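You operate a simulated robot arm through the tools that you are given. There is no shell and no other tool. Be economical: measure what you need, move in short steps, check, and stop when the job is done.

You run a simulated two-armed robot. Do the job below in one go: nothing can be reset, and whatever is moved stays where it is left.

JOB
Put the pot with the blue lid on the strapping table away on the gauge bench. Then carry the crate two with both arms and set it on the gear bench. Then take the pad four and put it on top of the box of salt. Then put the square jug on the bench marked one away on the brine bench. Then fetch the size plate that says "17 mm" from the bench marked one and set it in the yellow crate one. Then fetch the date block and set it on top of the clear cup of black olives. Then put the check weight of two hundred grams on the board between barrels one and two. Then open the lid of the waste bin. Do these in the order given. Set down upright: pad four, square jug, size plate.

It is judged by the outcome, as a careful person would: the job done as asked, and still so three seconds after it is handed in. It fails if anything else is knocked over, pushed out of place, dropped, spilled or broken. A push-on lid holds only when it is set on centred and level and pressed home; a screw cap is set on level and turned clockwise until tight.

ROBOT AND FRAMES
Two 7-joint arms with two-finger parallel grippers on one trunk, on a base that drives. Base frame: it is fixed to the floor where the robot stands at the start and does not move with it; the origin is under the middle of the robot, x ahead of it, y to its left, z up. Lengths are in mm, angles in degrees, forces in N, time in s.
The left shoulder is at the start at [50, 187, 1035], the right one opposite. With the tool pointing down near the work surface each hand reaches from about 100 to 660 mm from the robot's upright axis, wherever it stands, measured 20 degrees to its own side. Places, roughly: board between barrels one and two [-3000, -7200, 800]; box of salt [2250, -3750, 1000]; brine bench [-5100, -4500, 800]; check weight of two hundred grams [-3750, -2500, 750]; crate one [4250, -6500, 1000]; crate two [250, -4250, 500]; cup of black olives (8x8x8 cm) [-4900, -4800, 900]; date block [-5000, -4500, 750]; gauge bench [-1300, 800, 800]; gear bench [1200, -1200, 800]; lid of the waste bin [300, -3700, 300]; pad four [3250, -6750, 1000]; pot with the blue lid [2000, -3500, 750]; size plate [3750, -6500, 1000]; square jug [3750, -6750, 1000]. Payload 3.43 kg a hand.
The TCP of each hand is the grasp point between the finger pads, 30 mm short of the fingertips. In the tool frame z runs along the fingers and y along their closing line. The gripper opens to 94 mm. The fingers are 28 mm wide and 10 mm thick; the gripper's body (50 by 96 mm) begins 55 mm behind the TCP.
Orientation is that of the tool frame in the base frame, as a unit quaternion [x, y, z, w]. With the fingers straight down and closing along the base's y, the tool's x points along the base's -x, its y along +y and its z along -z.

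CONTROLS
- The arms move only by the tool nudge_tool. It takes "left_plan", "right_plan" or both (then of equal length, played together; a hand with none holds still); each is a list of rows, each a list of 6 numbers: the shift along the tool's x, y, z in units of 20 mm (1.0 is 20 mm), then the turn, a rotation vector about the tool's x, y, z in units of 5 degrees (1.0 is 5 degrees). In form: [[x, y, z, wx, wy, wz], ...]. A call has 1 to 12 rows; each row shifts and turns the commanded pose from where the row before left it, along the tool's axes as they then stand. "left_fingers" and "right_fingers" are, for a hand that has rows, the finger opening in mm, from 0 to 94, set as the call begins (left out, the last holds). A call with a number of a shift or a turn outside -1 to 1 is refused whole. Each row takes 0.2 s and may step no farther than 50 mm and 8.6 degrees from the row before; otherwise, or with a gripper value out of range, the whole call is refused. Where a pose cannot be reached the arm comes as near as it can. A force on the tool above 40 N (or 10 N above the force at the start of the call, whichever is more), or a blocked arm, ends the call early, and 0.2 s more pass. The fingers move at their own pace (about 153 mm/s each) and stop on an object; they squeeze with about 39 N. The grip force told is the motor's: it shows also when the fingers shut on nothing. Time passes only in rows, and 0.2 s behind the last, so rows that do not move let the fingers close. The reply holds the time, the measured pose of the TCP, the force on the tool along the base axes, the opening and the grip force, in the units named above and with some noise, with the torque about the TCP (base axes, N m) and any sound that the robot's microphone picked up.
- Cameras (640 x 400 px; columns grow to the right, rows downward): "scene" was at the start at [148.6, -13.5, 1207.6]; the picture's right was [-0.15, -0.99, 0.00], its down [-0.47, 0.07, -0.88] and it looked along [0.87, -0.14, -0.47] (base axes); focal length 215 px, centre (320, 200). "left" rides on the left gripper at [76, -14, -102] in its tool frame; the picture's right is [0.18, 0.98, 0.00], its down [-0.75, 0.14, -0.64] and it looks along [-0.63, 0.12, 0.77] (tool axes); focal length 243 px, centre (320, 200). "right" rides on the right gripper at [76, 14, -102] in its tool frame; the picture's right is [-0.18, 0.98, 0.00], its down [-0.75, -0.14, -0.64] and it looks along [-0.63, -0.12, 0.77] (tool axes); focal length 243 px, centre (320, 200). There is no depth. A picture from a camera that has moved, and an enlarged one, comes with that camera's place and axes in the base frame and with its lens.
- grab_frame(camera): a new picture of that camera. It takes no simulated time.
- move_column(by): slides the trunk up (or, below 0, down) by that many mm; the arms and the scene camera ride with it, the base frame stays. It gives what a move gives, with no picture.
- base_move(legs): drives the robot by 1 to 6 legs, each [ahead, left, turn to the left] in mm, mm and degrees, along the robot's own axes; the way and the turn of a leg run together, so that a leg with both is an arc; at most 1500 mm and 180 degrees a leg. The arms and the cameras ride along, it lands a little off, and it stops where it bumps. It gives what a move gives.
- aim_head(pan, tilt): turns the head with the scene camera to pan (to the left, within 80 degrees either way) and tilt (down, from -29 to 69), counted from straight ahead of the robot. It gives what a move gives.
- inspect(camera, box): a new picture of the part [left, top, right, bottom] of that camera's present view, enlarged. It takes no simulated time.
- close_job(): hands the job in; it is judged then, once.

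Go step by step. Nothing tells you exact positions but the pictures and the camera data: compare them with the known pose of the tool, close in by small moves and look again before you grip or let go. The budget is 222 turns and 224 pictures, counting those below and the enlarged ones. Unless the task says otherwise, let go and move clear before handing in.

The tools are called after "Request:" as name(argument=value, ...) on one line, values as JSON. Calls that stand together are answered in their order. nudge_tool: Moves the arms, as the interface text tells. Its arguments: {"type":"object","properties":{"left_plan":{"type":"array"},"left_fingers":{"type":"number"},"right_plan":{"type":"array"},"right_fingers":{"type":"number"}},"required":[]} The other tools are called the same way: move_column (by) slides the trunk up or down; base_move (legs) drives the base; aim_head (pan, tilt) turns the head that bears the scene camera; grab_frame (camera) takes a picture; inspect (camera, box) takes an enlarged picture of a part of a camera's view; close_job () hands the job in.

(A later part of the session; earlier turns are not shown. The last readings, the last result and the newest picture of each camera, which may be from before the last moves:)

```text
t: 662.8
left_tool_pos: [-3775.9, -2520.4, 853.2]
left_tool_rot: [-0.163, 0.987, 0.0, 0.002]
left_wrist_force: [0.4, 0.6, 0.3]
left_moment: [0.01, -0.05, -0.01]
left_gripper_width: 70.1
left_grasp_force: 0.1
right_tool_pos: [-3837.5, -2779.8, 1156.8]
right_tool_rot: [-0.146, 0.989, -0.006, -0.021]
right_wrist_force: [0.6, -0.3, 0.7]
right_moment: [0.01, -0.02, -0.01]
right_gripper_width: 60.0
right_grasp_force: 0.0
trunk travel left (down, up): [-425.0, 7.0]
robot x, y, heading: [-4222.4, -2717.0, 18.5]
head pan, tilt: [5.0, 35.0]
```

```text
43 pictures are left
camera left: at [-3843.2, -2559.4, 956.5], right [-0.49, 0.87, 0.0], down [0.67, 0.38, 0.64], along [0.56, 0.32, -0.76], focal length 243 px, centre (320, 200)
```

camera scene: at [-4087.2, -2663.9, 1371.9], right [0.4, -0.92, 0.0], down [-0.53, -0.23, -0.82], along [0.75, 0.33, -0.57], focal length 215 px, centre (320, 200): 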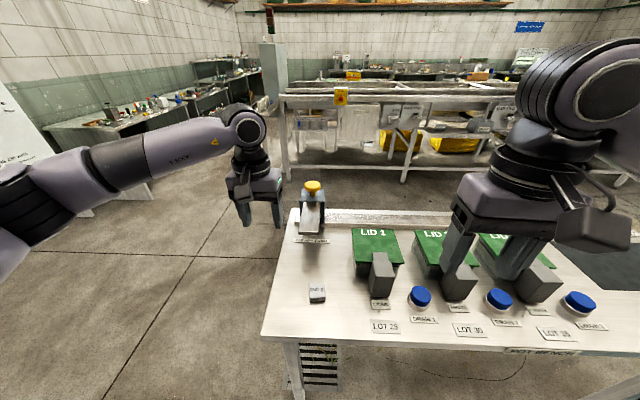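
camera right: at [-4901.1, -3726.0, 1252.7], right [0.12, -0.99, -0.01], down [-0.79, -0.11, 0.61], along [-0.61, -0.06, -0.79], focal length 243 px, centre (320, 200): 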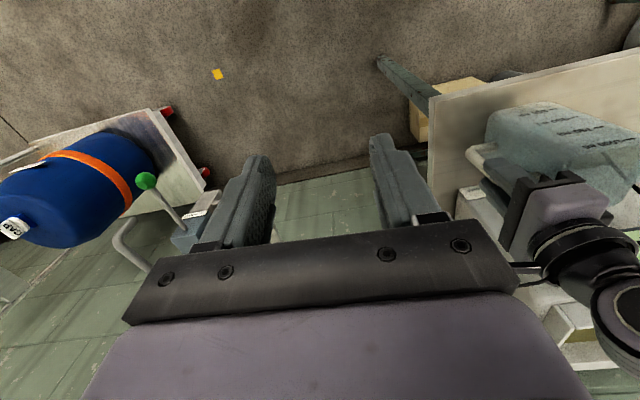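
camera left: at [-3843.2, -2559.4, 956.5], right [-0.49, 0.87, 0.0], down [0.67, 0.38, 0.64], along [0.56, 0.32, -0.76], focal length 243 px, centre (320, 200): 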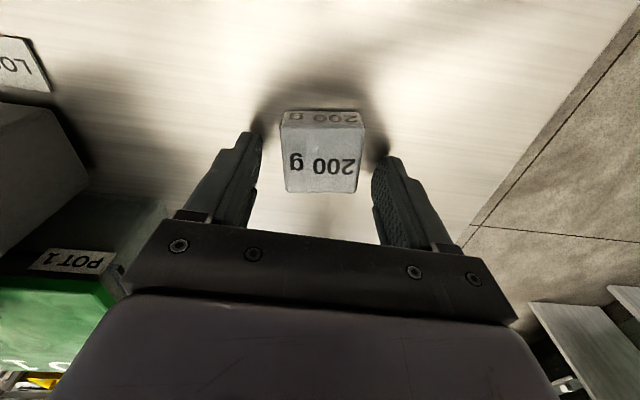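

Request:
nudge_tool(left_plan=[[0.3, 0, 0, 0, 0, 0], [0, 0, 0.1, 0, 0, 0]])

Request:
nudge_tool(left_plan=[[0, 0, 0, 0, 0, 0], [0, 0, 0, 0, 0, 0]], left_fingers=10)

Request:
nudge_tool(left_plan=[[0, 0, -0.4, 0, 0, 0], [0, 0, -0.8, 0, 0, 0], [0, 0, -0.9, 0, 0, 0], [0, 0, -0.9, 0, 0, 0], [0, 0, -0.9, 0, 0, 0], [0, 0, -0.9, 0, 0, 0]])

Request:
grab_frame(camera="left")

```text
t: 663.4
left_tool_pos: [-3781.0, -2522.4, 853.4]
left_tool_rot: [-0.164, 0.987, 0.0, 0.002]
left_wrist_force: [-0.4, 0.1, -0.4]
left_moment: [0.0, 0.0, -0.02]
left_gripper_width: 70.1
left_grasp_force: 0.0
right_tool_pos: [-3837.6, -2781.0, 1156.2]
right_tool_rot: [-0.147, 0.989, -0.005, -0.021]
right_wrist_force: [0.1, 0.0, -0.4]
right_moment: [-0.03, -0.01, -0.02]
right_gripper_width: 60.1
right_grasp_force: 0.0
trunk travel left (down, up): [-425.0, 7.0]
robot x, y, heading: [-4222.7, -2721.2, 18.3]
head pan, tilt: [5.0, 35.0]
```

```text
t: 664.0
left_tool_pos: [-3783.0, -2521.2, 854.1]
left_tool_rot: [-0.163, 0.987, 0.0, 0.002]
left_wrist_force: [0.4, -0.2, 0.8]
left_moment: [-0.05, 0.04, -0.03]
left_gripper_width: 43.5
left_grasp_force: 38.2
right_tool_pos: [-3837.7, -2780.0, 1156.9]
right_tool_rot: [-0.147, 0.989, -0.006, -0.021]
right_wrist_force: [0.3, 0.0, -0.3]
right_moment: [0.0, 0.02, 0.0]
right_gripper_width: 60.0
right_grasp_force: 0.1
trunk travel left (down, up): [-425.0, 7.0]
robot x, y, heading: [-4223.7, -2717.5, 18.3]
head pan, tilt: [5.0, 35.0]
```

```text
t: 665.4
left_tool_pos: [-3783.7, -2520.4, 948.9]
left_tool_rot: [-0.163, 0.987, 0.001, 0.001]
left_wrist_force: [-0.1, -0.5, -1.6]
left_moment: [0.03, 0.0, -0.01]
left_gripper_width: 43.3
left_grasp_force: 39.4
right_tool_pos: [-3837.6, -2780.3, 1156.3]
right_tool_rot: [-0.147, 0.989, -0.005, -0.02]
right_wrist_force: [-0.7, 0.5, 0.3]
right_moment: [-0.03, -0.02, -0.01]
right_gripper_width: 60.0
right_grasp_force: 0.1
trunk travel left (down, up): [-425.0, 7.0]
robot x, y, heading: [-4224.3, -2722.2, 18.7]
head pan, tilt: [5.0, 35.0]
```

```text
42 pictures are left
camera left: at [-3849.6, -2560.6, 1049.8], right [-0.49, 0.87, 0.0], down [0.67, 0.38, 0.64], along [0.56, 0.32, -0.76], focal length 243 px, centre (320, 200)
```

left: 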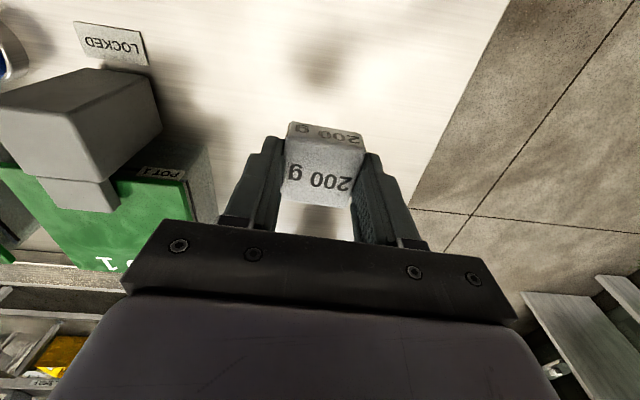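

Weight in hand (43 mm). I raise it and drive south to the barrels.

Request:
nudge_tool(left_plan=[[0.5, 0, -1, 0, 0, 0], [0.5, 0, -1, 0, 0, 0], [0.5, 0, -1, 0, 0, 0], [0.5, 0, -1, 0, 0, 0], [0.5, 0, -1, 0, 0, 0], [0.5, 0, -1, 0, 0, 0], [0.5, 0, -1, 0, 0, 0], [0.5, 0, -1, 0, 0, 0]])

Request:
base_move(legs=[[-250, 0, 0], [0, 0, -97], [1500, 0, 0], [0, 0, 32], [1300, 0, 0], [0, 0, -7]])

Request:
base_move(legs=[[1250, 0, 0], [0, 0, -50]])

Request:
aim_head(pan=0, tilt=22)

Request:
grab_frame(camera="scene")

```text
t: 667.2
left_tool_pos: [-3859.6, -2545.8, 1108.2]
left_tool_rot: [-0.165, 0.986, 0.001, 0.003]
left_wrist_force: [-0.4, -0.3, -2.1]
left_moment: [-0.04, 0.02, 0.0]
left_gripper_width: 43.2
left_grasp_force: 39.1
right_tool_pos: [-3837.1, -2779.8, 1156.7]
right_tool_rot: [-0.147, 0.989, -0.005, -0.021]
right_wrist_force: [-0.1, -0.1, 0.0]
right_moment: [0.02, 0.0, 0.04]
right_gripper_width: 59.9
right_grasp_force: 0.0
trunk travel left (down, up): [-425.0, 7.0]
robot x, y, heading: [-4224.6, -2720.6, 18.3]
head pan, tilt: [5.0, 35.0]
```

```text
t: 688.5
left_tool_pos: [-3107.6, -5567.1, 1107.1]
left_tool_rot: [0.473, 0.881, -0.001, 0.001]
left_wrist_force: [-0.9, -0.3, -1.8]
left_moment: [0.0, 0.03, 0.0]
left_gripper_width: 43.3
left_grasp_force: 39.1
right_tool_pos: [-3328.7, -5648.1, 1156.6]
right_tool_rot: [0.487, 0.873, 0.008, -0.021]
right_wrist_force: [0.5, 0.7, -0.8]
right_moment: [0.01, -0.05, 0.01]
right_gripper_width: 60.4
right_grasp_force: 0.1
trunk travel left (down, up): [-425.0, 7.0]
robot x, y, heading: [-3367.6, -5261.5, -56.5]
head pan, tilt: [5.0, 35.0]
```

```text
t: 697.0
left_tool_pos: [-2753.8, -6680.8, 1108.1]
left_tool_rot: [0.8, 0.6, -0.001, 0.001]
left_wrist_force: [0.6, -0.4, -1.0]
left_moment: [-0.02, 0.01, -0.02]
left_gripper_width: 43.5
left_grasp_force: 39.0
right_tool_pos: [-2957.8, -6564.2, 1155.4]
right_tool_rot: [0.81, 0.586, 0.015, -0.015]
right_wrist_force: [-0.5, 0.8, 0.0]
right_moment: [0.0, 0.01, 0.03]
right_gripper_width: 59.9
right_grasp_force: 0.1
trunk travel left (down, up): [-425.0, 7.0]
robot x, y, heading: [-2686.8, -6284.3, -106.7]
head pan, tilt: [5.0, 35.0]
```

```text
t: 697.7
left_tool_pos: [-2753.4, -6680.7, 1109.0]
left_tool_rot: [0.801, 0.599, -0.001, 0.0]
left_wrist_force: [-0.6, 0.5, -1.8]
left_moment: [0.0, 0.01, 0.01]
left_gripper_width: 43.3
left_grasp_force: 39.0
right_tool_pos: [-2958.2, -6563.8, 1156.2]
right_tool_rot: [0.811, 0.585, 0.016, -0.015]
right_wrist_force: [0.0, -0.1, 0.5]
right_moment: [-0.01, -0.03, 0.0]
right_gripper_width: 60.1
right_grasp_force: 0.0
trunk travel left (down, up): [-425.0, 7.0]
robot x, y, heading: [-2686.6, -6284.9, -106.8]
head pan, tilt: [0.0, 22.0]
```

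```text
41 pictures are left
camera scene: at [-2728.4, -6428.8, 1392.3], right [-0.96, 0.29, 0.0], down [0.11, 0.36, -0.93], along [-0.27, -0.89, -0.38], focal length 215 px, centre (320, 200)
```

scene: 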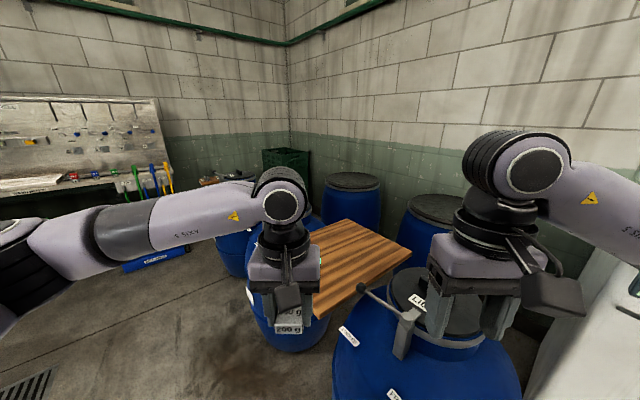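

Request:
inspect(camera="scene", box=[210, 160, 530, 400])

```text
1.67 times, centred on (370, 280) of scene
camera zoom: at [-2728.4, -6428.8, 1392.3], right [-0.96, 0.29, 0.0], down [0.11, 0.36, -0.93], along [-0.27, -0.89, -0.38], focal length 358 px, centre (237, 67)
```

zoom: 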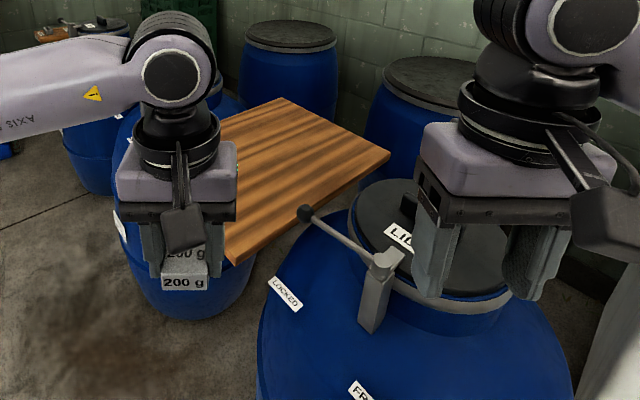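

This board (about 515×388, centre ≈[-3017,-7139]) matches the given place. I go to its east side and face it.

Request:
base_move(legs=[[400, 345, 0], [0, 0, -52]])

Request:
aim_head(pan=8, tilt=38)

Request:
grab_frame(camera="scene")

Request:
grab_frame(camera="left")

```text
t: 703.7
left_tool_pos: [-2827.7, -6969.3, 1108.1]
left_tool_rot: [0.982, 0.19, -0.002, 0.001]
left_wrist_force: [0.4, 0.5, -1.4]
left_moment: [0.01, -0.01, -0.01]
left_gripper_width: 43.4
left_grasp_force: 39.1
right_tool_pos: [-2860.4, -6736.4, 1156.9]
right_tool_rot: [0.985, 0.173, 0.021, -0.007]
right_wrist_force: [0.7, 0.6, 0.0]
right_moment: [0.0, 0.03, 0.03]
right_gripper_width: 59.9
right_grasp_force: 0.1
trunk travel left (down, up): [-425.0, 7.0]
robot x, y, heading: [-2468.9, -6776.6, -158.6]
head pan, tilt: [0.0, 22.0]
```

```text
t: 704.5
left_tool_pos: [-2826.3, -6970.2, 1108.0]
left_tool_rot: [0.982, 0.188, -0.002, 0.0]
left_wrist_force: [-0.5, 0.0, -2.0]
left_moment: [0.02, -0.04, 0.01]
left_gripper_width: 43.3
left_grasp_force: 39.1
right_tool_pos: [-2860.8, -6737.6, 1156.5]
right_tool_rot: [0.985, 0.173, 0.021, -0.007]
right_wrist_force: [0.9, -0.2, 0.9]
right_moment: [0.02, 0.01, 0.03]
right_gripper_width: 59.9
right_grasp_force: 0.0
trunk travel left (down, up): [-425.0, 7.0]
robot x, y, heading: [-2471.5, -6776.1, -158.2]
head pan, tilt: [8.0, 38.0]
```

```text
39 pictures are left
camera scene: at [-2601.4, -6841.7, 1367.3], right [-0.49, 0.87, 0.0], down [0.54, 0.3, -0.79], along [-0.69, -0.39, -0.62], focal length 215 px, centre (320, 200)
```

scene: 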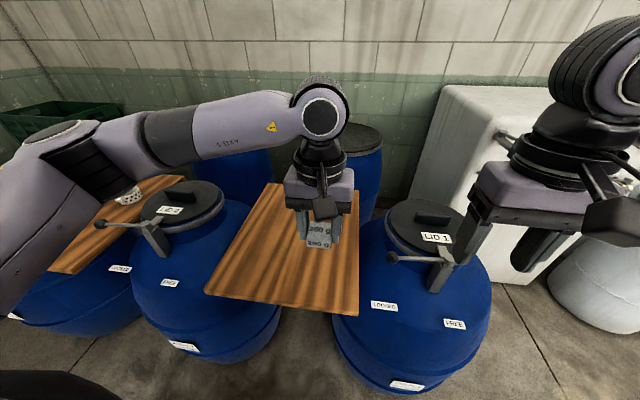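

```text
38 pictures are left
camera left: at [-2760.0, -6929.0, 1209.5], right [0.54, -0.84, 0.0], down [-0.65, -0.41, 0.64], along [-0.54, -0.35, -0.76], focal length 243 px, centre (320, 200)
```

left: 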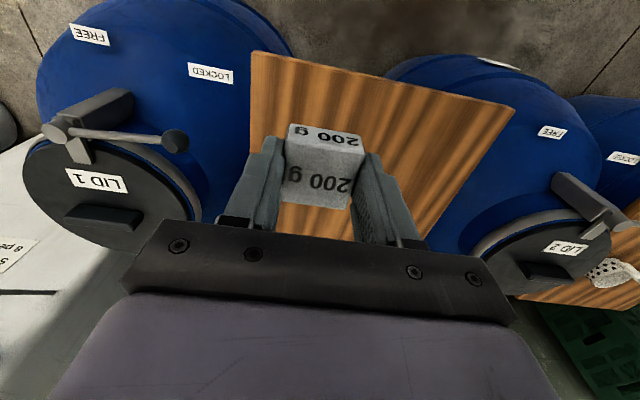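

Lids read LID 1 and LID 2, so the board is right (top ≈812). I move the weight over the board and down.

Request:
nudge_tool(left_plan=[[-0.67, 0.54, 0.5, 0, 0, 0], [-0.67, 0.54, 0.6, 0, 0, 0], [-0.67, 0.54, 0.8, 0, 0, 0], [-0.67, 0.54, 0.9, 0, 0, 0], [-0.67, 0.54, 1, 0, 0, 0], [-0.67, 0.54, 1, 0, 0, 0], [-0.67, 0.54, 1, 0, 0, 0], [-0.67, 0.54, 1, 0, 0, 0], [-0.67, 0.54, 1, 0, 0, 0], [-0.67, 0.54, 1, 0, 0, 0], [0, 0, 0.9, 0, 0, 0]])

Request:
inspect(camera="scene", box=[190, 170, 400, 330])

```text
t: 706.9
left_tool_pos: [-2911.7, -7119.9, 914.1]
left_tool_rot: [0.982, 0.188, -0.001, 0.001]
left_wrist_force: [0.0, 0.1, -1.9]
left_moment: [-0.02, 0.0, 0.04]
left_gripper_width: 43.4
left_grasp_force: 38.8
right_tool_pos: [-2860.6, -6736.8, 1156.6]
right_tool_rot: [0.985, 0.173, 0.021, -0.007]
right_wrist_force: [0.3, 0.1, -0.2]
right_moment: [0.0, -0.01, -0.02]
right_gripper_width: 59.8
right_grasp_force: 0.0
trunk travel left (down, up): [-425.0, 7.0]
robot x, y, heading: [-2473.3, -6779.0, -158.7]
head pan, tilt: [8.0, 38.0]
```

```text
2.50 times, centred on (295, 250) of scene
camera zoom: at [-2601.4, -6841.8, 1367.2], right [-0.49, 0.87, 0.0], down [0.54, 0.3, -0.79], along [-0.69, -0.39, -0.62], focal length 538 px, centre (382, 75)
```

zoom: 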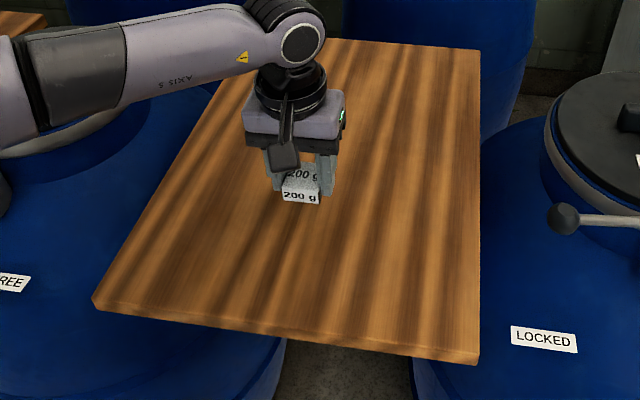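

Well over the board. I lower in steps until contact.

Request:
nudge_tool(left_plan=[[0, 0, 0.9, 0, 0, 0], [0, 0, 0.9, 0, 0, 0], [0, 0, 0.4, 0, 0, 0], [0, 0, 0.2, 0, 0, 0], [0, 0, 0.15, 0, 0, 0]])

Request:
nudge_tool(left_plan=[[0, 0, 0.15, 0, 0, 0], [0, 0, 0.15, 0, 0, 0]])

Request:
inspect(camera="scene", box=[240, 200, 360, 290])

```text
t: 708.0
left_tool_pos: [-2910.2, -7119.0, 863.3]
left_tool_rot: [0.982, 0.189, -0.002, 0.0]
left_wrist_force: [0.9, -0.9, -1.2]
left_moment: [0.03, -0.06, 0.0]
left_gripper_width: 43.4
left_grasp_force: 39.1
right_tool_pos: [-2860.1, -6736.0, 1157.6]
right_tool_rot: [0.985, 0.173, 0.022, -0.007]
right_wrist_force: [-0.2, 0.3, -0.1]
right_moment: [0.0, -0.03, 0.01]
right_gripper_width: 60.0
right_grasp_force: 0.1
trunk travel left (down, up): [-425.0, 7.0]
robot x, y, heading: [-2469.9, -6780.3, -158.6]
head pan, tilt: [8.0, 38.0]
```

```text
t: 708.6
left_tool_pos: [-2910.2, -7120.0, 863.0]
left_tool_rot: [0.982, 0.189, -0.005, 0.001]
left_wrist_force: [8.5, -2.9, 29.0]
left_moment: [-0.12, -0.26, -0.04]
left_gripper_width: 44.0
left_grasp_force: 38.7
right_tool_pos: [-2858.1, -6735.8, 1158.3]
right_tool_rot: [0.985, 0.172, 0.019, -0.006]
right_wrist_force: [0.3, -1.1, -0.1]
right_moment: [-0.02, -0.01, -0.02]
right_gripper_width: 60.1
right_grasp_force: 0.1
trunk travel left (down, up): [-425.0, 7.0]
robot x, y, heading: [-2469.2, -6779.4, -158.3]
head pan, tilt: [8.0, 38.0]
```

```text
4.44 times, centred on (300, 245) of scene
camera zoom: at [-2598.1, -6840.3, 1368.2], right [-0.49, 0.87, 0.0], down [0.53, 0.3, -0.79], along [-0.69, -0.39, -0.61], focal length 956 px, centre (409, 0)
```

zoom: 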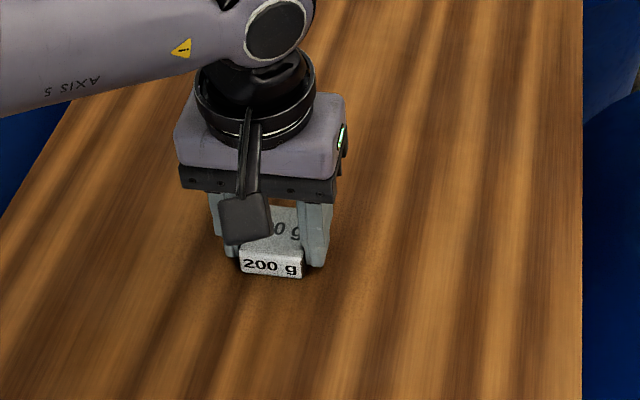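

On the board. I release, rise, and check.

Request:
nudge_tool(left_plan=[[0, 0, -0.12, 0, 0, 0], [0, 0, 0, 0, 0, 0]], left_fingers=70)

Request:
nudge_tool(left_plan=[[0, 0, -0.5, 0, 0, 0], [0, 0, -1, 0, 0, 0], [0, 0, -1, 0, 0, 0], [0, 0, -1, 0, 0, 0], [0, 0, -1, 0, 0, 0], [0, 0, -1, 0, 0, 0], [0, 0, -1, 0, 0, 0], [0, 0, -1, 0, 0, 0], [0.5, -0.4, -1, 0, 0, 0], [0.8, -0.4, -1, 0, 0, 0], [0.8, -0.4, -1, 0, 0, 0], [0.8, -0.4, -1, 0, 0, 0]])

Request:
inspect(camera="scene", box=[190, 170, 400, 330])

```text
t: 709.2
left_tool_pos: [-2910.3, -7120.0, 860.7]
left_tool_rot: [0.982, 0.19, -0.003, 0.001]
left_wrist_force: [-0.8, 4.6, 15.2]
left_moment: [0.76, 0.07, -0.16]
left_gripper_width: 72.3
left_grasp_force: 2.5
right_tool_pos: [-2858.5, -6735.2, 1156.6]
right_tool_rot: [0.985, 0.173, 0.02, -0.006]
right_wrist_force: [0.1, -0.2, 0.4]
right_moment: [0.02, 0.0, 0.0]
right_gripper_width: 59.7
right_grasp_force: 0.0
trunk travel left (down, up): [-425.0, 7.0]
robot x, y, heading: [-2470.1, -6777.7, -158.6]
head pan, tilt: [8.0, 38.0]
```

```text
t: 711.9
left_tool_pos: [-2867.8, -7070.5, 1090.3]
left_tool_rot: [0.982, 0.189, -0.001, 0.001]
left_wrist_force: [0.2, 0.2, 0.3]
left_moment: [-0.01, 0.0, -0.03]
left_gripper_width: 70.1
left_grasp_force: 0.1
right_tool_pos: [-2859.5, -6737.9, 1155.7]
right_tool_rot: [0.985, 0.173, 0.021, -0.006]
right_wrist_force: [0.1, -1.1, -0.5]
right_moment: [-0.01, 0.0, 0.01]
right_gripper_width: 60.0
right_grasp_force: 0.1
trunk travel left (down, up): [-425.0, 7.0]
robot x, y, heading: [-2471.2, -6781.3, -158.4]
head pan, tilt: [8.0, 38.0]
```

```text
2.50 times, centred on (295, 250) of scene
camera zoom: at [-2600.9, -6841.5, 1367.3], right [-0.49, 0.87, 0.0], down [0.54, 0.3, -0.79], along [-0.69, -0.39, -0.62], focal length 538 px, centre (382, 75)
```

zoom: 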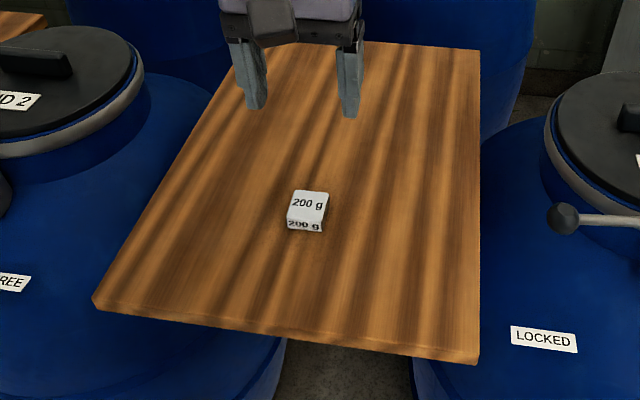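

The weight lies on the board. Last: the waste bin lid. I tuck the left hand forward-centre and drive back by the south route.

Request:
nudge_tool(left_plan=[[-0.3, -0.85, 0, 0, 0, 0], [-0.3, -0.85, 0, 0, 0, 0], [-0.3, -0.85, 0, 0, 0, 0], [-0.3, -0.85, 0, 0, 0, 0], [-0.3, -0.85, 0, 0, 0, 0], [-0.3, -0.85, 0, 0, 0, 0]])

Request:
base_move(legs=[[-100, 0, 0], [0, 0, 110], [1170, 0, 0], [0, 0, 54], [1300, 0, 0]])

Request:
aim_head(pan=0, tilt=15)

Request:
grab_frame(camera="scene")

```text
t: 713.2
left_tool_pos: [-2940.3, -6986.9, 1089.9]
left_tool_rot: [0.982, 0.187, -0.002, 0.001]
left_wrist_force: [0.3, -0.1, 0.3]
left_moment: [0.01, 0.03, 0.01]
left_gripper_width: 70.2
left_grasp_force: 0.0
right_tool_pos: [-2860.6, -6736.0, 1157.1]
right_tool_rot: [0.985, 0.173, 0.02, -0.007]
right_wrist_force: [-0.4, 0.6, 0.0]
right_moment: [-0.01, 0.02, -0.03]
right_gripper_width: 60.1
right_grasp_force: 0.1
trunk travel left (down, up): [-425.0, 7.0]
robot x, y, heading: [-2474.5, -6779.1, -158.6]
head pan, tilt: [8.0, 38.0]
```

```text
t: 733.0
left_tool_pos: [156.2, -7603.4, 1090.0]
left_tool_rot: [-0.01, 1.0, 0.0, 0.002]
left_wrist_force: [0.3, -0.1, 0.3]
left_moment: [-0.03, 0.0, 0.02]
left_gripper_width: 69.8
left_grasp_force: 0.1
right_tool_pos: [-7.2, -7811.0, 1156.6]
right_tool_rot: [0.007, 1.0, -0.003, -0.022]
right_wrist_force: [-0.2, 0.4, -1.0]
right_moment: [0.0, -0.01, 0.03]
right_gripper_width: 60.1
right_grasp_force: 0.1
trunk travel left (down, up): [-425.0, 7.0]
robot x, y, heading: [-355.8, -7631.0, 0.8]
head pan, tilt: [8.0, 38.0]
```

```text
t: 733.8
left_tool_pos: [155.5, -7604.4, 1089.9]
left_tool_rot: [-0.01, 1.0, 0.0, 0.001]
left_wrist_force: [0.3, 0.0, 0.4]
left_moment: [0.02, -0.02, -0.01]
left_gripper_width: 70.0
left_grasp_force: 0.0
right_tool_pos: [-6.3, -7811.4, 1156.8]
right_tool_rot: [0.007, 1.0, -0.003, -0.021]
right_wrist_force: [0.0, 0.4, 0.0]
right_moment: [0.01, -0.01, -0.01]
right_gripper_width: 59.8
right_grasp_force: 0.1
trunk travel left (down, up): [-425.0, 7.0]
robot x, y, heading: [-353.0, -7635.5, 0.6]
head pan, tilt: [0.0, 15.0]
```

```text
34 pictures are left
camera scene: at [-203.5, -7631.8, 1403.7], right [0.01, -1.0, 0.0], down [-0.26, 0.0, -0.97], along [0.97, 0.01, -0.26], focal length 215 px, centre (320, 200)
```

scene: 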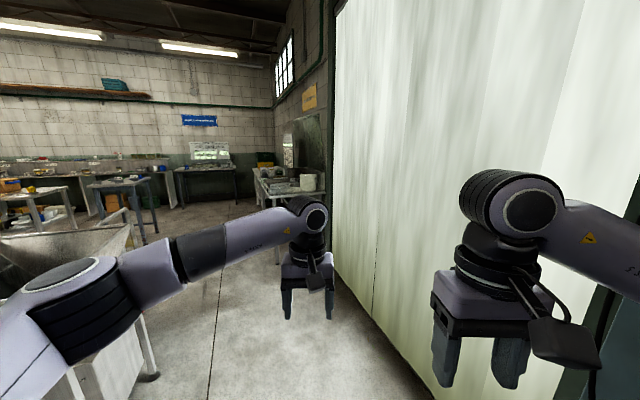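

Request:
base_move(legs=[[0, 0, 17], [965, 0, 0], [0, 0, 16.5], [1126, 0, 0], [0, 0, 40], [900, 0, 0]])

Request:
grab_frame(camera="scene")

```text
t: 749.9
left_tool_pos: [1709.0, -5871.5, 1091.1]
left_tool_rot: [-0.61, 0.792, 0.002, 0.001]
left_wrist_force: [0.5, 0.6, -0.2]
left_moment: [0.03, 0.01, -0.03]
left_gripper_width: 70.0
left_grasp_force: 0.1
right_tool_pos: [1862.7, -6087.5, 1155.6]
right_tool_rot: [-0.598, 0.801, -0.015, -0.016]
right_wrist_force: [-0.2, 0.7, -0.3]
right_moment: [0.01, 0.01, -0.02]
right_gripper_width: 59.9
right_grasp_force: 0.1
trunk travel left (down, up): [-425.0, 7.0]
robot x, y, heading: [1594.9, -6375.8, 75.3]
head pan, tilt: [0.0, 15.0]
stopped in leg 6: the robot was blocked; the commanded pose is now the measured one
```

```text
33 pictures are left
camera scene: at [1637.6, -6226.8, 1403.7], right [0.97, -0.26, 0.0], down [-0.07, -0.25, -0.97], along [0.25, 0.93, -0.26], focal length 215 px, centre (320, 200)
```

scene: 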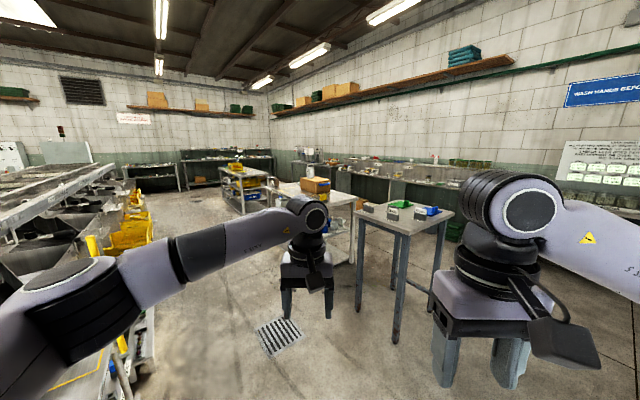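

Blocked again, probably the trolley on the left. I look there before moving.

Request:
aim_head(pan=50, tilt=38)

Request:
grab_frame(camera="scene")

```text
t: 751.1
left_tool_pos: [1705.3, -5872.8, 1090.3]
left_tool_rot: [-0.611, 0.792, 0.002, 0.001]
left_wrist_force: [0.2, 0.2, -0.4]
left_moment: [-0.02, -0.01, 0.01]
left_gripper_width: 70.2
left_grasp_force: 0.1
right_tool_pos: [1859.5, -6086.9, 1156.8]
right_tool_rot: [-0.597, 0.802, -0.015, -0.017]
right_wrist_force: [0.0, 0.7, -0.5]
right_moment: [-0.01, -0.02, 0.01]
right_gripper_width: 60.2
right_grasp_force: 0.1
trunk travel left (down, up): [-425.0, 7.0]
robot x, y, heading: [1596.0, -6378.9, 74.7]
head pan, tilt: [50.0, 38.0]
```

```text
32 pictures are left
camera scene: at [1561.6, -6245.9, 1367.3], right [0.82, 0.57, 0.0], down [0.35, -0.5, -0.79], along [-0.45, 0.65, -0.62], focal length 215 px, centre (320, 200)
```

scene: 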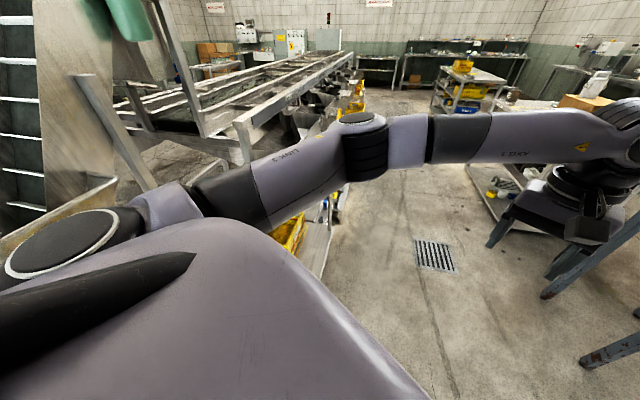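

Request:
base_move(legs=[[0, -180, 0], [0, 0, 15], [1150, 0, 0], [0, 0, 30], [1100, 0, 0]])

Request:
aim_head(pan=20, tilt=28)

Request:
grab_frame(camera="scene")

```text
t: 766.4
left_tool_pos: [921.0, -3874.4, 1092.0]
left_tool_rot: [0.871, -0.491, -0.002, -0.001]
left_wrist_force: [-0.8, -0.3, 0.4]
left_moment: [0.02, 0.0, 0.01]
left_gripper_width: 70.1
left_grasp_force: 0.1
right_tool_pos: [1183.4, -3911.8, 1157.1]
right_tool_rot: [0.863, -0.505, 0.021, 0.01]
right_wrist_force: [-0.4, 0.7, -0.6]
right_moment: [0.03, -0.04, 0.01]
right_gripper_width: 60.0
right_grasp_force: 0.1
trunk travel left (down, up): [-425.0, 7.0]
robot x, y, heading: [1206.9, -4302.1, 120.7]
head pan, tilt: [50.0, 38.0]
```

```text
t: 767.4
left_tool_pos: [921.5, -3872.9, 1091.5]
left_tool_rot: [0.871, -0.49, -0.003, -0.002]
left_wrist_force: [0.6, -0.1, -0.8]
left_moment: [0.01, 0.01, 0.04]
left_gripper_width: 70.2
left_grasp_force: 0.0
right_tool_pos: [1183.3, -3911.8, 1156.1]
right_tool_rot: [0.863, -0.505, 0.02, 0.009]
right_wrist_force: [-0.2, 0.1, 0.2]
right_moment: [-0.02, -0.03, -0.02]
right_gripper_width: 59.9
right_grasp_force: 0.2
trunk travel left (down, up): [-425.0, 7.0]
robot x, y, heading: [1205.1, -4303.1, 120.9]
head pan, tilt: [20.0, 28.0]
```

```text
31 pictures are left
camera scene: at [1104.8, -4193.8, 1382.8], right [0.63, 0.78, 0.0], down [0.36, -0.3, -0.88], along [-0.69, 0.56, -0.47], focal length 215 px, centre (320, 200)
```

scene: 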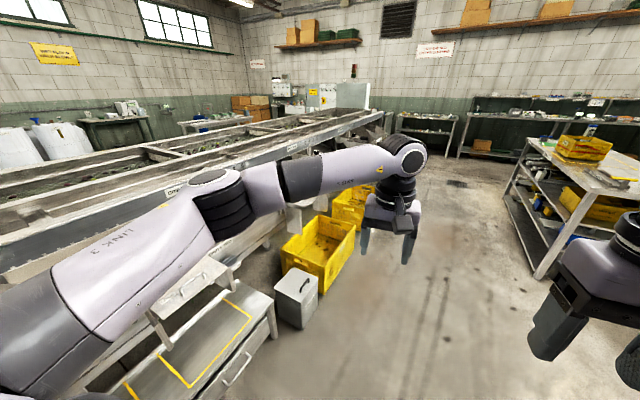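

The bin stands at about [297,-3713] with its handle side facing the aisle. I drive up facing it, yaw the left hand, and lower the trunk.

Request:
base_move(legs=[[0, 0, -3], [895, 0, 0], [0, 0, 82]])

Request:
nudge_tool(left_plan=[[0.9, 0, 0, 0, 0, 0], [0.9, 0, 0, 0, 0, 0], [0.9, 0, 0, 0, 0, 0], [0.9, 0, 0, 0, 0, -1], [0.9, 0, 0, 0, 0, -1], [0, 0, 0, 0, 0, -1], [0, 0, 0, 0, 0, -1], [0, 0, 0, 0, 0, -1], [0, 0, 0, 0, 0, -1], [0, 0, 0, 0, 0, -1], [0, 0, 0, 0, 0, -1], [0, 0, 0, 0, 0, -1]])

Request:
nudge_tool(left_plan=[[0, 0, 0, 0, 0, -1], [0, 0, 0, 0, 0, -1], [0, 0, 0, 0, 0, -1], [0, 0, 0, 0, 0, -1], [0, 0, 0, 0, 0, -1], [0, 0, 0, 0, 0, -1], [0, 0, 0, 0, 0, -1], [0, 0, 0, 0, 0, -1], [0, 0, 0, 0, 0, -1]])

Request:
aim_head(pan=0, tilt=50)

Request:
grab_frame(camera="scene")

```text
t: 776.0
left_tool_pos: [311.8, -3711.5, 1091.2]
left_tool_rot: [0.984, 0.176, -0.003, 0.0]
left_wrist_force: [0.5, -0.3, 0.8]
left_moment: [0.0, -0.01, 0.01]
left_gripper_width: 69.9
left_grasp_force: 0.0
right_tool_pos: [399.9, -3463.0, 1156.7]
right_tool_rot: [0.987, 0.159, 0.021, -0.006]
right_wrist_force: [-1.0, 0.5, -0.9]
right_moment: [-0.03, 0.01, -0.03]
right_gripper_width: 60.0
right_grasp_force: 0.1
trunk travel left (down, up): [-425.0, 7.0]
robot x, y, heading: [785.2, -3514.2, -160.1]
head pan, tilt: [20.0, 28.0]
```

```text
t: 778.6
left_tool_pos: [396.5, -3680.4, 1091.7]
left_tool_rot: [0.842, 0.539, -0.002, 0.0]
left_wrist_force: [-0.2, -0.3, 0.1]
left_moment: [0.02, 0.01, 0.04]
left_gripper_width: 70.3
left_grasp_force: 0.0
right_tool_pos: [401.5, -3463.5, 1155.9]
right_tool_rot: [0.987, 0.159, 0.022, -0.006]
right_wrist_force: [-0.3, 0.1, -0.1]
right_moment: [-0.01, 0.0, -0.03]
right_gripper_width: 60.1
right_grasp_force: 0.0
trunk travel left (down, up): [-425.0, 7.0]
robot x, y, heading: [786.1, -3513.6, -160.1]
head pan, tilt: [20.0, 28.0]
```

```text
t: 780.6
left_tool_pos: [395.4, -3679.9, 1090.6]
left_tool_rot: [0.571, 0.821, -0.001, -0.001]
left_wrist_force: [0.9, -0.4, -0.8]
left_moment: [-0.02, 0.01, -0.03]
left_gripper_width: 70.5
left_grasp_force: 0.0
right_tool_pos: [400.5, -3462.2, 1156.1]
right_tool_rot: [0.987, 0.159, 0.021, -0.006]
right_wrist_force: [-0.4, 0.6, -1.0]
right_moment: [-0.02, 0.02, 0.0]
right_gripper_width: 60.0
right_grasp_force: 0.1
trunk travel left (down, up): [-425.0, 7.0]
robot x, y, heading: [785.4, -3517.9, -160.2]
head pan, tilt: [20.0, 28.0]
```

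```text
t: 781.5
left_tool_pos: [395.1, -3680.4, 1091.0]
left_tool_rot: [0.572, 0.82, -0.001, 0.0]
left_wrist_force: [-0.5, -0.2, 0.0]
left_moment: [0.01, 0.01, 0.03]
left_gripper_width: 69.9
left_grasp_force: 0.0
right_tool_pos: [400.3, -3462.9, 1156.4]
right_tool_rot: [0.987, 0.159, 0.021, -0.007]
right_wrist_force: [0.7, -0.3, 0.8]
right_moment: [0.0, -0.01, 0.01]
right_gripper_width: 60.1
right_grasp_force: 0.1
trunk travel left (down, up): [-425.0, 7.0]
robot x, y, heading: [788.9, -3513.4, -159.9]
head pan, tilt: [0.0, 50.0]
```

```text
30 pictures are left
camera scene: at [659.6, -3560.7, 1350.1], right [-0.34, 0.94, 0.0], down [0.72, 0.26, -0.64], along [-0.6, -0.22, -0.77], focal length 215 px, centre (320, 200)
```

scene: 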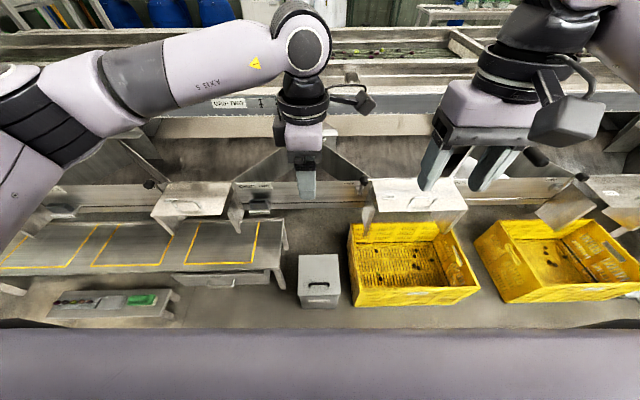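

Request:
inspect(camera="scene", box=[270, 230, 370, 320])

```text
4.44 times, centred on (320, 275) of scene
camera zoom: at [659.6, -3560.7, 1350.1], right [-0.34, 0.94, 0.0], down [0.72, 0.26, -0.64], along [-0.6, -0.22, -0.77], focal length 956 px, centre (320, -133)
```

zoom: 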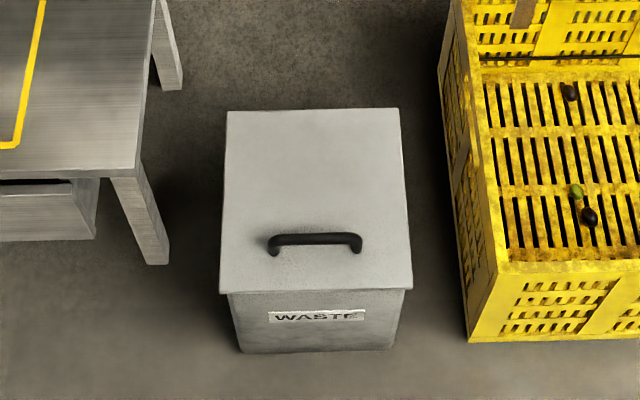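

The lid is hinged at the back with an arch handle near the front. I lower the trunk and check with the left camera.

Request:
move_column(by=-420)

Request:
nudge_tool(left_plan=[[0, -0.6, 0.8, 0, 0, 0], [0, -0.6, 0.8, 0, 0, 0], [0, -0.6, 0.8, 0, 0, 0], [0, -0.2, 0.8, 0, 0, 0], [0, -0.2, 0.8, 0, 0, 0], [0, 0, 0.8, 0, 0, 0], [0, 0, 0.8, 0, 0, 0]], left_fingers=70)

Request:
grab_frame(camera="left")

Request:
grab_frame(camera="scene")

```text
refused: -420 is not a number from -400 to 400
```

```text
t: 783.1
left_tool_pos: [354.8, -3695.0, 976.3]
left_tool_rot: [0.572, 0.82, -0.002, -0.001]
left_wrist_force: [-0.5, -0.1, -0.3]
left_moment: [0.01, 0.0, -0.01]
left_gripper_width: 70.1
left_grasp_force: 0.0
right_tool_pos: [400.0, -3462.9, 1156.1]
right_tool_rot: [0.987, 0.159, 0.021, -0.006]
right_wrist_force: [-0.3, -0.1, 0.6]
right_moment: [0.02, 0.01, -0.03]
right_gripper_width: 59.9
right_grasp_force: 0.0
trunk travel left (down, up): [-425.0, 7.0]
robot x, y, heading: [786.0, -3513.5, -160.2]
head pan, tilt: [0.0, 50.0]
```

```text
28 pictures are left
camera left: at [316.6, -3629.7, 1079.7], right [0.86, 0.51, 0.0], down [0.4, -0.66, 0.64], along [0.33, -0.55, -0.77], focal length 243 px, centre (320, 200)
```

left: 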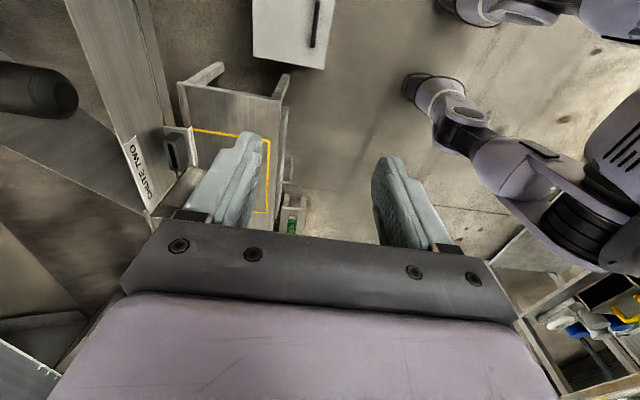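

```text
27 pictures are left
camera scene: at [659.5, -3560.7, 1350.1], right [-0.34, 0.94, 0.0], down [0.72, 0.26, -0.64], along [-0.6, -0.22, -0.77], focal length 215 px, centre (320, 200)
```

scene: 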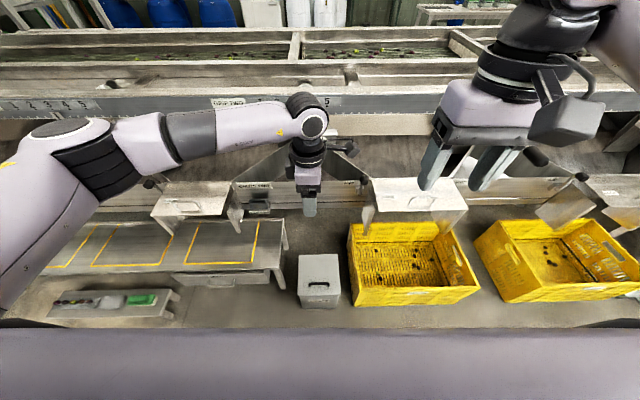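

Handle is near [327,-3686], z≈290 (lid ≈260). I lower the trunk 400, and step in 50 mm.

Request:
move_column(by=-400)

Request:
base_move(legs=[[50, 0, 0]])

Request:
grab_frame(camera="left")

Request:
inspect(camera="scene", box=[200, 150, 440, 400])

```text
t: 786.9
left_tool_pos: [355.3, -3694.7, 577.6]
left_tool_rot: [0.572, 0.82, -0.002, -0.002]
left_wrist_force: [0.1, 0.1, 0.1]
left_moment: [0.0, 0.03, -0.01]
left_gripper_width: 70.3
left_grasp_force: 0.1
right_tool_pos: [401.4, -3462.7, 755.8]
right_tool_rot: [0.987, 0.159, 0.021, -0.005]
right_wrist_force: [0.2, -0.3, 0.5]
right_moment: [-0.01, -0.02, 0.01]
right_gripper_width: 59.9
right_grasp_force: 0.0
trunk travel left (down, up): [-25.0, 407.0]
robot x, y, heading: [786.1, -3513.3, -160.1]
head pan, tilt: [0.0, 50.0]
```

```text
t: 787.8
left_tool_pos: [308.9, -3713.3, 578.3]
left_tool_rot: [0.571, 0.821, -0.002, -0.002]
left_wrist_force: [0.5, 0.1, 0.3]
left_moment: [-0.02, 0.01, 0.01]
left_gripper_width: 70.0
left_grasp_force: 0.0
right_tool_pos: [352.0, -3479.8, 756.9]
right_tool_rot: [0.987, 0.16, 0.021, -0.006]
right_wrist_force: [1.0, 0.0, -0.3]
right_moment: [-0.05, -0.03, -0.01]
right_gripper_width: 59.9
right_grasp_force: 0.0
trunk travel left (down, up): [-25.0, 407.0]
robot x, y, heading: [735.2, -3533.5, -160.2]
head pan, tilt: [0.0, 50.0]
```

```text
26 pictures are left
camera left: at [269.8, -3646.7, 680.1], right [0.86, 0.51, 0.0], down [0.4, -0.66, 0.64], along [0.33, -0.55, -0.77], focal length 243 px, centre (320, 200)
```

left: 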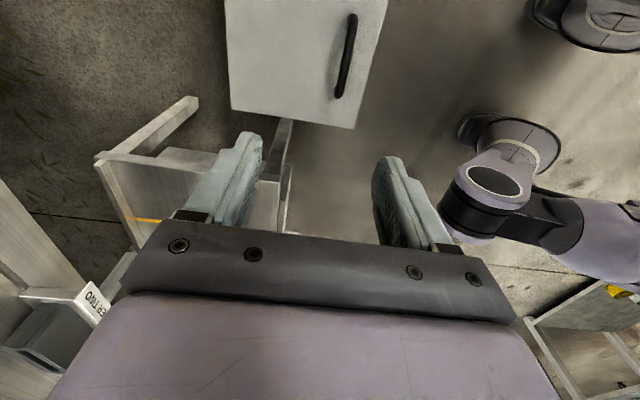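

```text
1.60 times, centred on (320, 275) of scene
camera zoom: at [612.7, -3577.6, 950.1], right [-0.34, 0.94, 0.0], down [0.72, 0.26, -0.64], along [-0.6, -0.22, -0.77], focal length 344 px, centre (320, 80)
```

zoom: 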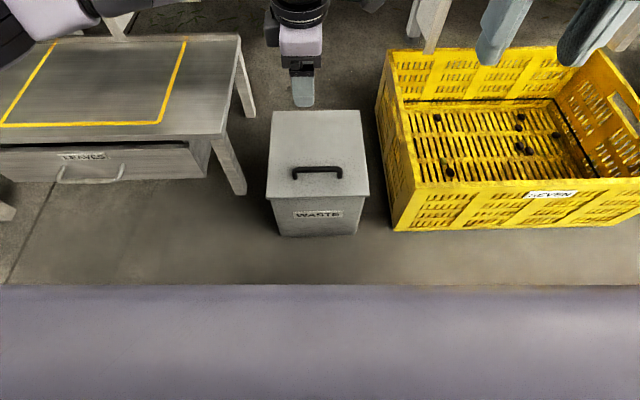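

Bar at about [330,-3684,310]. I go down above it first.

Request:
nudge_tool(left_plan=[[0.1, 0.15, 0.95, 0, 0, 0], [0.1, 0.15, 0.95, 0, 0, 0], [0.1, 0.15, 0.95, 0, 0, 0], [0.1, 0.15, 0.95, 0, 0, 0], [0.1, 0.15, 0.95, 0, 0, 0], [0.1, 0.15, 0.95, 0, 0, 0], [0.1, 0.15, 0.95, 0, 0, 0], [0.1, 0.15, 0.95, 0, 0, 0], [0.1, 0.15, 0.95, 0, 0, 0], [0.1, 0.15, 0.95, 0, 0, 0]], left_fingers=60)

Request:
grab_frame(camera="left")

Request:
inspect(camera="scene", box=[270, 180, 380, 280])

```text
t: 790.0
left_tool_pos: [327.2, -3685.2, 387.6]
left_tool_rot: [0.573, 0.82, -0.002, -0.002]
left_wrist_force: [-0.2, -0.2, 0.7]
left_moment: [-0.01, -0.01, 0.01]
left_gripper_width: 60.1
left_grasp_force: 0.1
right_tool_pos: [351.8, -3480.9, 756.3]
right_tool_rot: [0.987, 0.16, 0.021, -0.006]
right_wrist_force: [0.7, -0.2, 0.3]
right_moment: [0.03, -0.03, 0.02]
right_gripper_width: 60.0
right_grasp_force: 0.0
trunk travel left (down, up): [-25.0, 407.0]
robot x, y, heading: [740.0, -3531.9, -160.1]
head pan, tilt: [0.0, 50.0]
```

```text
24 pictures are left
camera left: at [288.7, -3619.2, 489.7], right [0.86, 0.51, 0.0], down [0.4, -0.66, 0.64], along [0.33, -0.55, -0.77], focal length 243 px, centre (320, 200)
```

left: 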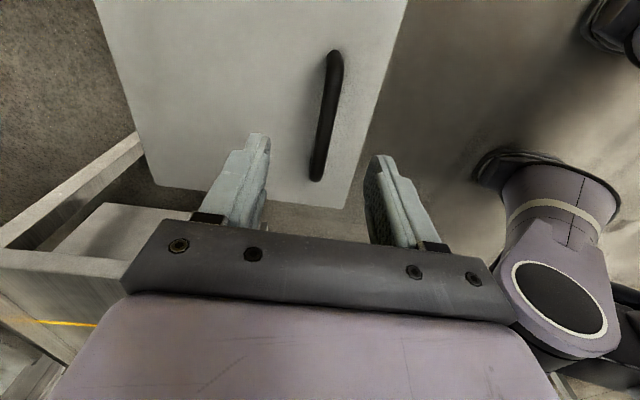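

```text
4.00 times, centred on (325, 230) of scene
camera zoom: at [612.6, -3577.6, 950.1], right [-0.34, 0.94, 0.0], down [0.72, 0.26, -0.64], along [-0.6, -0.22, -0.77], focal length 860 px, centre (300, 80)
```

zoom: 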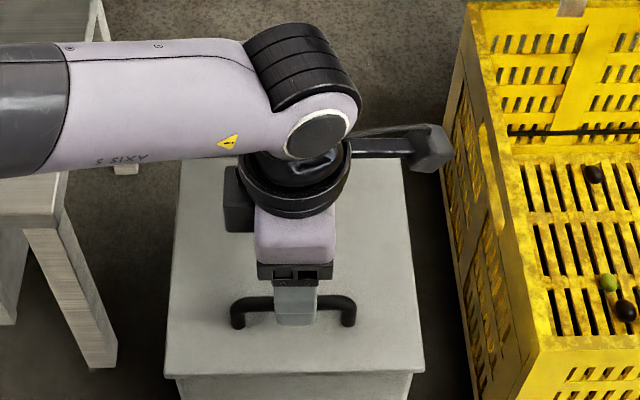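

Request:
nudge_tool(left_plan=[[0, 0.2, 0.7, 0, 0, 0], [0, 0, 0.8, 0, 0, 0], [0, 0, 0.8, 0, 0, 0], [0, 0, 0.8, 0, 0, 0], [0, 0, 0.3, 0, 0, 0]])

Request:
grab_frame(camera="left")

```text
t: 791.2
left_tool_pos: [331.7, -3683.0, 319.6]
left_tool_rot: [0.572, 0.82, -0.002, -0.002]
left_wrist_force: [0.0, 0.2, -1.1]
left_moment: [0.0, -0.02, -0.03]
left_gripper_width: 60.0
left_grasp_force: 0.1
right_tool_pos: [352.4, -3479.9, 757.3]
right_tool_rot: [0.987, 0.16, 0.021, -0.006]
right_wrist_force: [0.1, -0.1, 0.6]
right_moment: [0.01, 0.02, 0.0]
right_gripper_width: 60.0
right_grasp_force: 0.0
trunk travel left (down, up): [-25.0, 407.0]
robot x, y, heading: [740.4, -3536.0, -159.8]
head pan, tilt: [0.0, 50.0]
```

```text
22 pictures are left
camera left: at [293.1, -3616.3, 421.6], right [0.86, 0.51, 0.0], down [0.4, -0.66, 0.64], along [0.33, -0.55, -0.77], focal length 243 px, centre (320, 200)
```

left: 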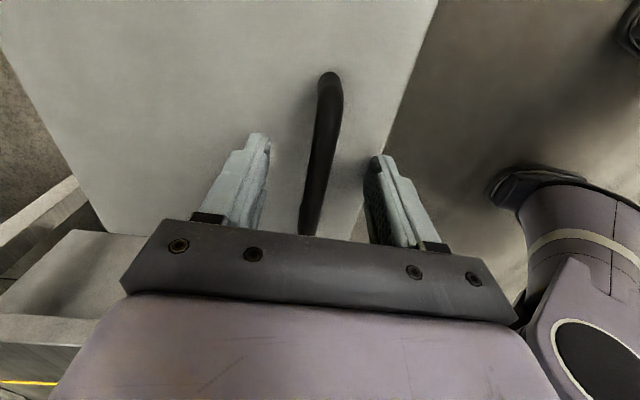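

Request:
nudge_tool(left_plan=[[0, 0, 0.2, 0, 0, 0], [0, 0, 0.2, 0, 0, 0]])

Request:
nudge_tool(left_plan=[[0, 0, 0, 0, 0, 0], [0, 0, 0, 0, 0, 0], [0, 0, 0, 0, 0, 0]], left_fingers=0)

```text
t: 791.8
left_tool_pos: [331.2, -3682.0, 311.8]
left_tool_rot: [0.572, 0.82, -0.002, -0.002]
left_wrist_force: [1.4, -0.3, 3.0]
left_moment: [0.0, -0.11, 0.01]
left_gripper_width: 60.2
left_grasp_force: 0.2
right_tool_pos: [353.2, -3479.9, 756.3]
right_tool_rot: [0.987, 0.16, 0.021, -0.007]
right_wrist_force: [-0.1, -0.7, 0.4]
right_moment: [-0.01, -0.02, 0.0]
right_gripper_width: 60.1
right_grasp_force: 0.1
trunk travel left (down, up): [-25.0, 407.0]
robot x, y, heading: [739.0, -3528.0, -160.0]
head pan, tilt: [0.0, 50.0]
```

```text
t: 792.6
left_tool_pos: [330.4, -3683.1, 312.6]
left_tool_rot: [0.571, 0.821, -0.003, -0.004]
left_wrist_force: [-21.4, 0.5, -4.3]
left_moment: [0.32, 0.06, 0.8]
left_gripper_width: 15.9
left_grasp_force: 44.9
right_tool_pos: [352.4, -3479.8, 756.2]
right_tool_rot: [0.987, 0.158, 0.022, -0.005]
right_wrist_force: [-0.8, -0.4, -0.3]
right_moment: [0.03, 0.02, 0.0]
right_gripper_width: 60.2
right_grasp_force: 0.0
trunk travel left (down, up): [-25.0, 407.0]
robot x, y, heading: [740.5, -3530.2, -159.9]
head pan, tilt: [0.0, 50.0]
```

Gripped, but the tips almost touch the lid; I re-grip about 14 mm higher and 4 mm further so the lid can swing freely.

Request:
nudge_tool(left_plan=[[0, 0, 0, 0, 0, 0], [0, -0.2, -0.4, 0, 0, 0], [0, 0, -0.3, 0, 0, 0]], left_fingers=40)

Request:
nudge_tool(left_plan=[[0, 0, 0, 0, 0, 0], [0, 0, 0, 0, 0, 0], [0, 0, 0, 0, 0, 0]], left_fingers=0)

```text
t: 793.4
left_tool_pos: [328.3, -3684.4, 325.3]
left_tool_rot: [0.573, 0.82, -0.001, -0.001]
left_wrist_force: [-0.6, -0.6, -0.3]
left_moment: [0.0, -0.02, 0.01]
left_gripper_width: 40.1
left_grasp_force: 0.1
right_tool_pos: [354.3, -3479.8, 756.2]
right_tool_rot: [0.987, 0.159, 0.021, -0.006]
right_wrist_force: [-0.1, -0.2, -0.1]
right_moment: [-0.02, 0.0, 0.02]
right_gripper_width: 59.9
right_grasp_force: 0.0
trunk travel left (down, up): [-25.0, 407.0]
robot x, y, heading: [739.8, -3533.1, -160.0]
head pan, tilt: [0.0, 50.0]
```

```text
t: 794.2
left_tool_pos: [329.7, -3683.7, 324.6]
left_tool_rot: [0.571, 0.821, 0.0, 0.0]
left_wrist_force: [14.2, 1.3, 3.9]
left_moment: [-0.1, -0.23, 1.25]
left_gripper_width: 11.3
left_grasp_force: 44.8
right_tool_pos: [352.4, -3480.4, 756.7]
right_tool_rot: [0.987, 0.16, 0.021, -0.007]
right_wrist_force: [-0.2, 0.6, 0.1]
right_moment: [0.02, -0.02, 0.02]
right_gripper_width: 59.9
right_grasp_force: 0.1
trunk travel left (down, up): [-25.0, 407.0]
robot x, y, heading: [741.2, -3532.9, -160.3]
head pan, tilt: [0.0, 50.0]
```

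Holding the bar, I swing the lid up along its arc about the rear hinge, the first 40°.

Request:
nudge_tool(left_plan=[[0, -0.15, -0.71, 0, 0, 0], [0, -0.225, -0.68, 0, 0, 0], [0, -0.28, -0.66, 0, 0, 0], [0, -0.335, -0.635, 0, 0, 0], [0, -0.39, -0.605, 0, 0, 0], [0, -0.445, -0.57, 0, 0, 0], [0, -0.495, -0.525, 0, 0, 0], [0, -0.535, -0.48, 0, 0, 0]])

Request:
grab_frame(camera="scene")

```text
t: 796.0
left_tool_pos: [275.5, -3704.8, 422.5]
left_tool_rot: [0.57, 0.821, -0.002, 0.0]
left_wrist_force: [-3.5, -7.9, -11.5]
left_moment: [-0.51, -0.22, 1.28]
left_gripper_width: 12.0
left_grasp_force: 44.8
right_tool_pos: [352.2, -3480.1, 756.8]
right_tool_rot: [0.987, 0.16, 0.021, -0.007]
right_wrist_force: [-0.6, -0.3, -0.6]
right_moment: [0.0, 0.01, 0.03]
right_gripper_width: 59.9
right_grasp_force: 0.0
trunk travel left (down, up): [-25.0, 407.0]
robot x, y, heading: [740.4, -3531.4, -160.1]
head pan, tilt: [0.0, 50.0]
```

```text
21 pictures are left
camera scene: at [612.0, -3578.0, 949.9], right [-0.34, 0.94, 0.0], down [0.72, 0.26, -0.64], along [-0.6, -0.22, -0.77], focal length 215 px, centre (320, 200)
```

scene: 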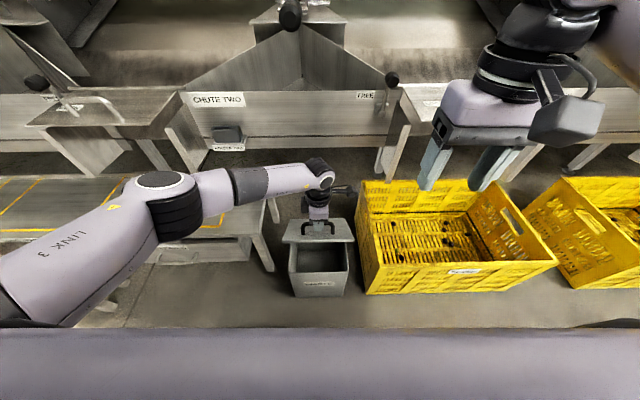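

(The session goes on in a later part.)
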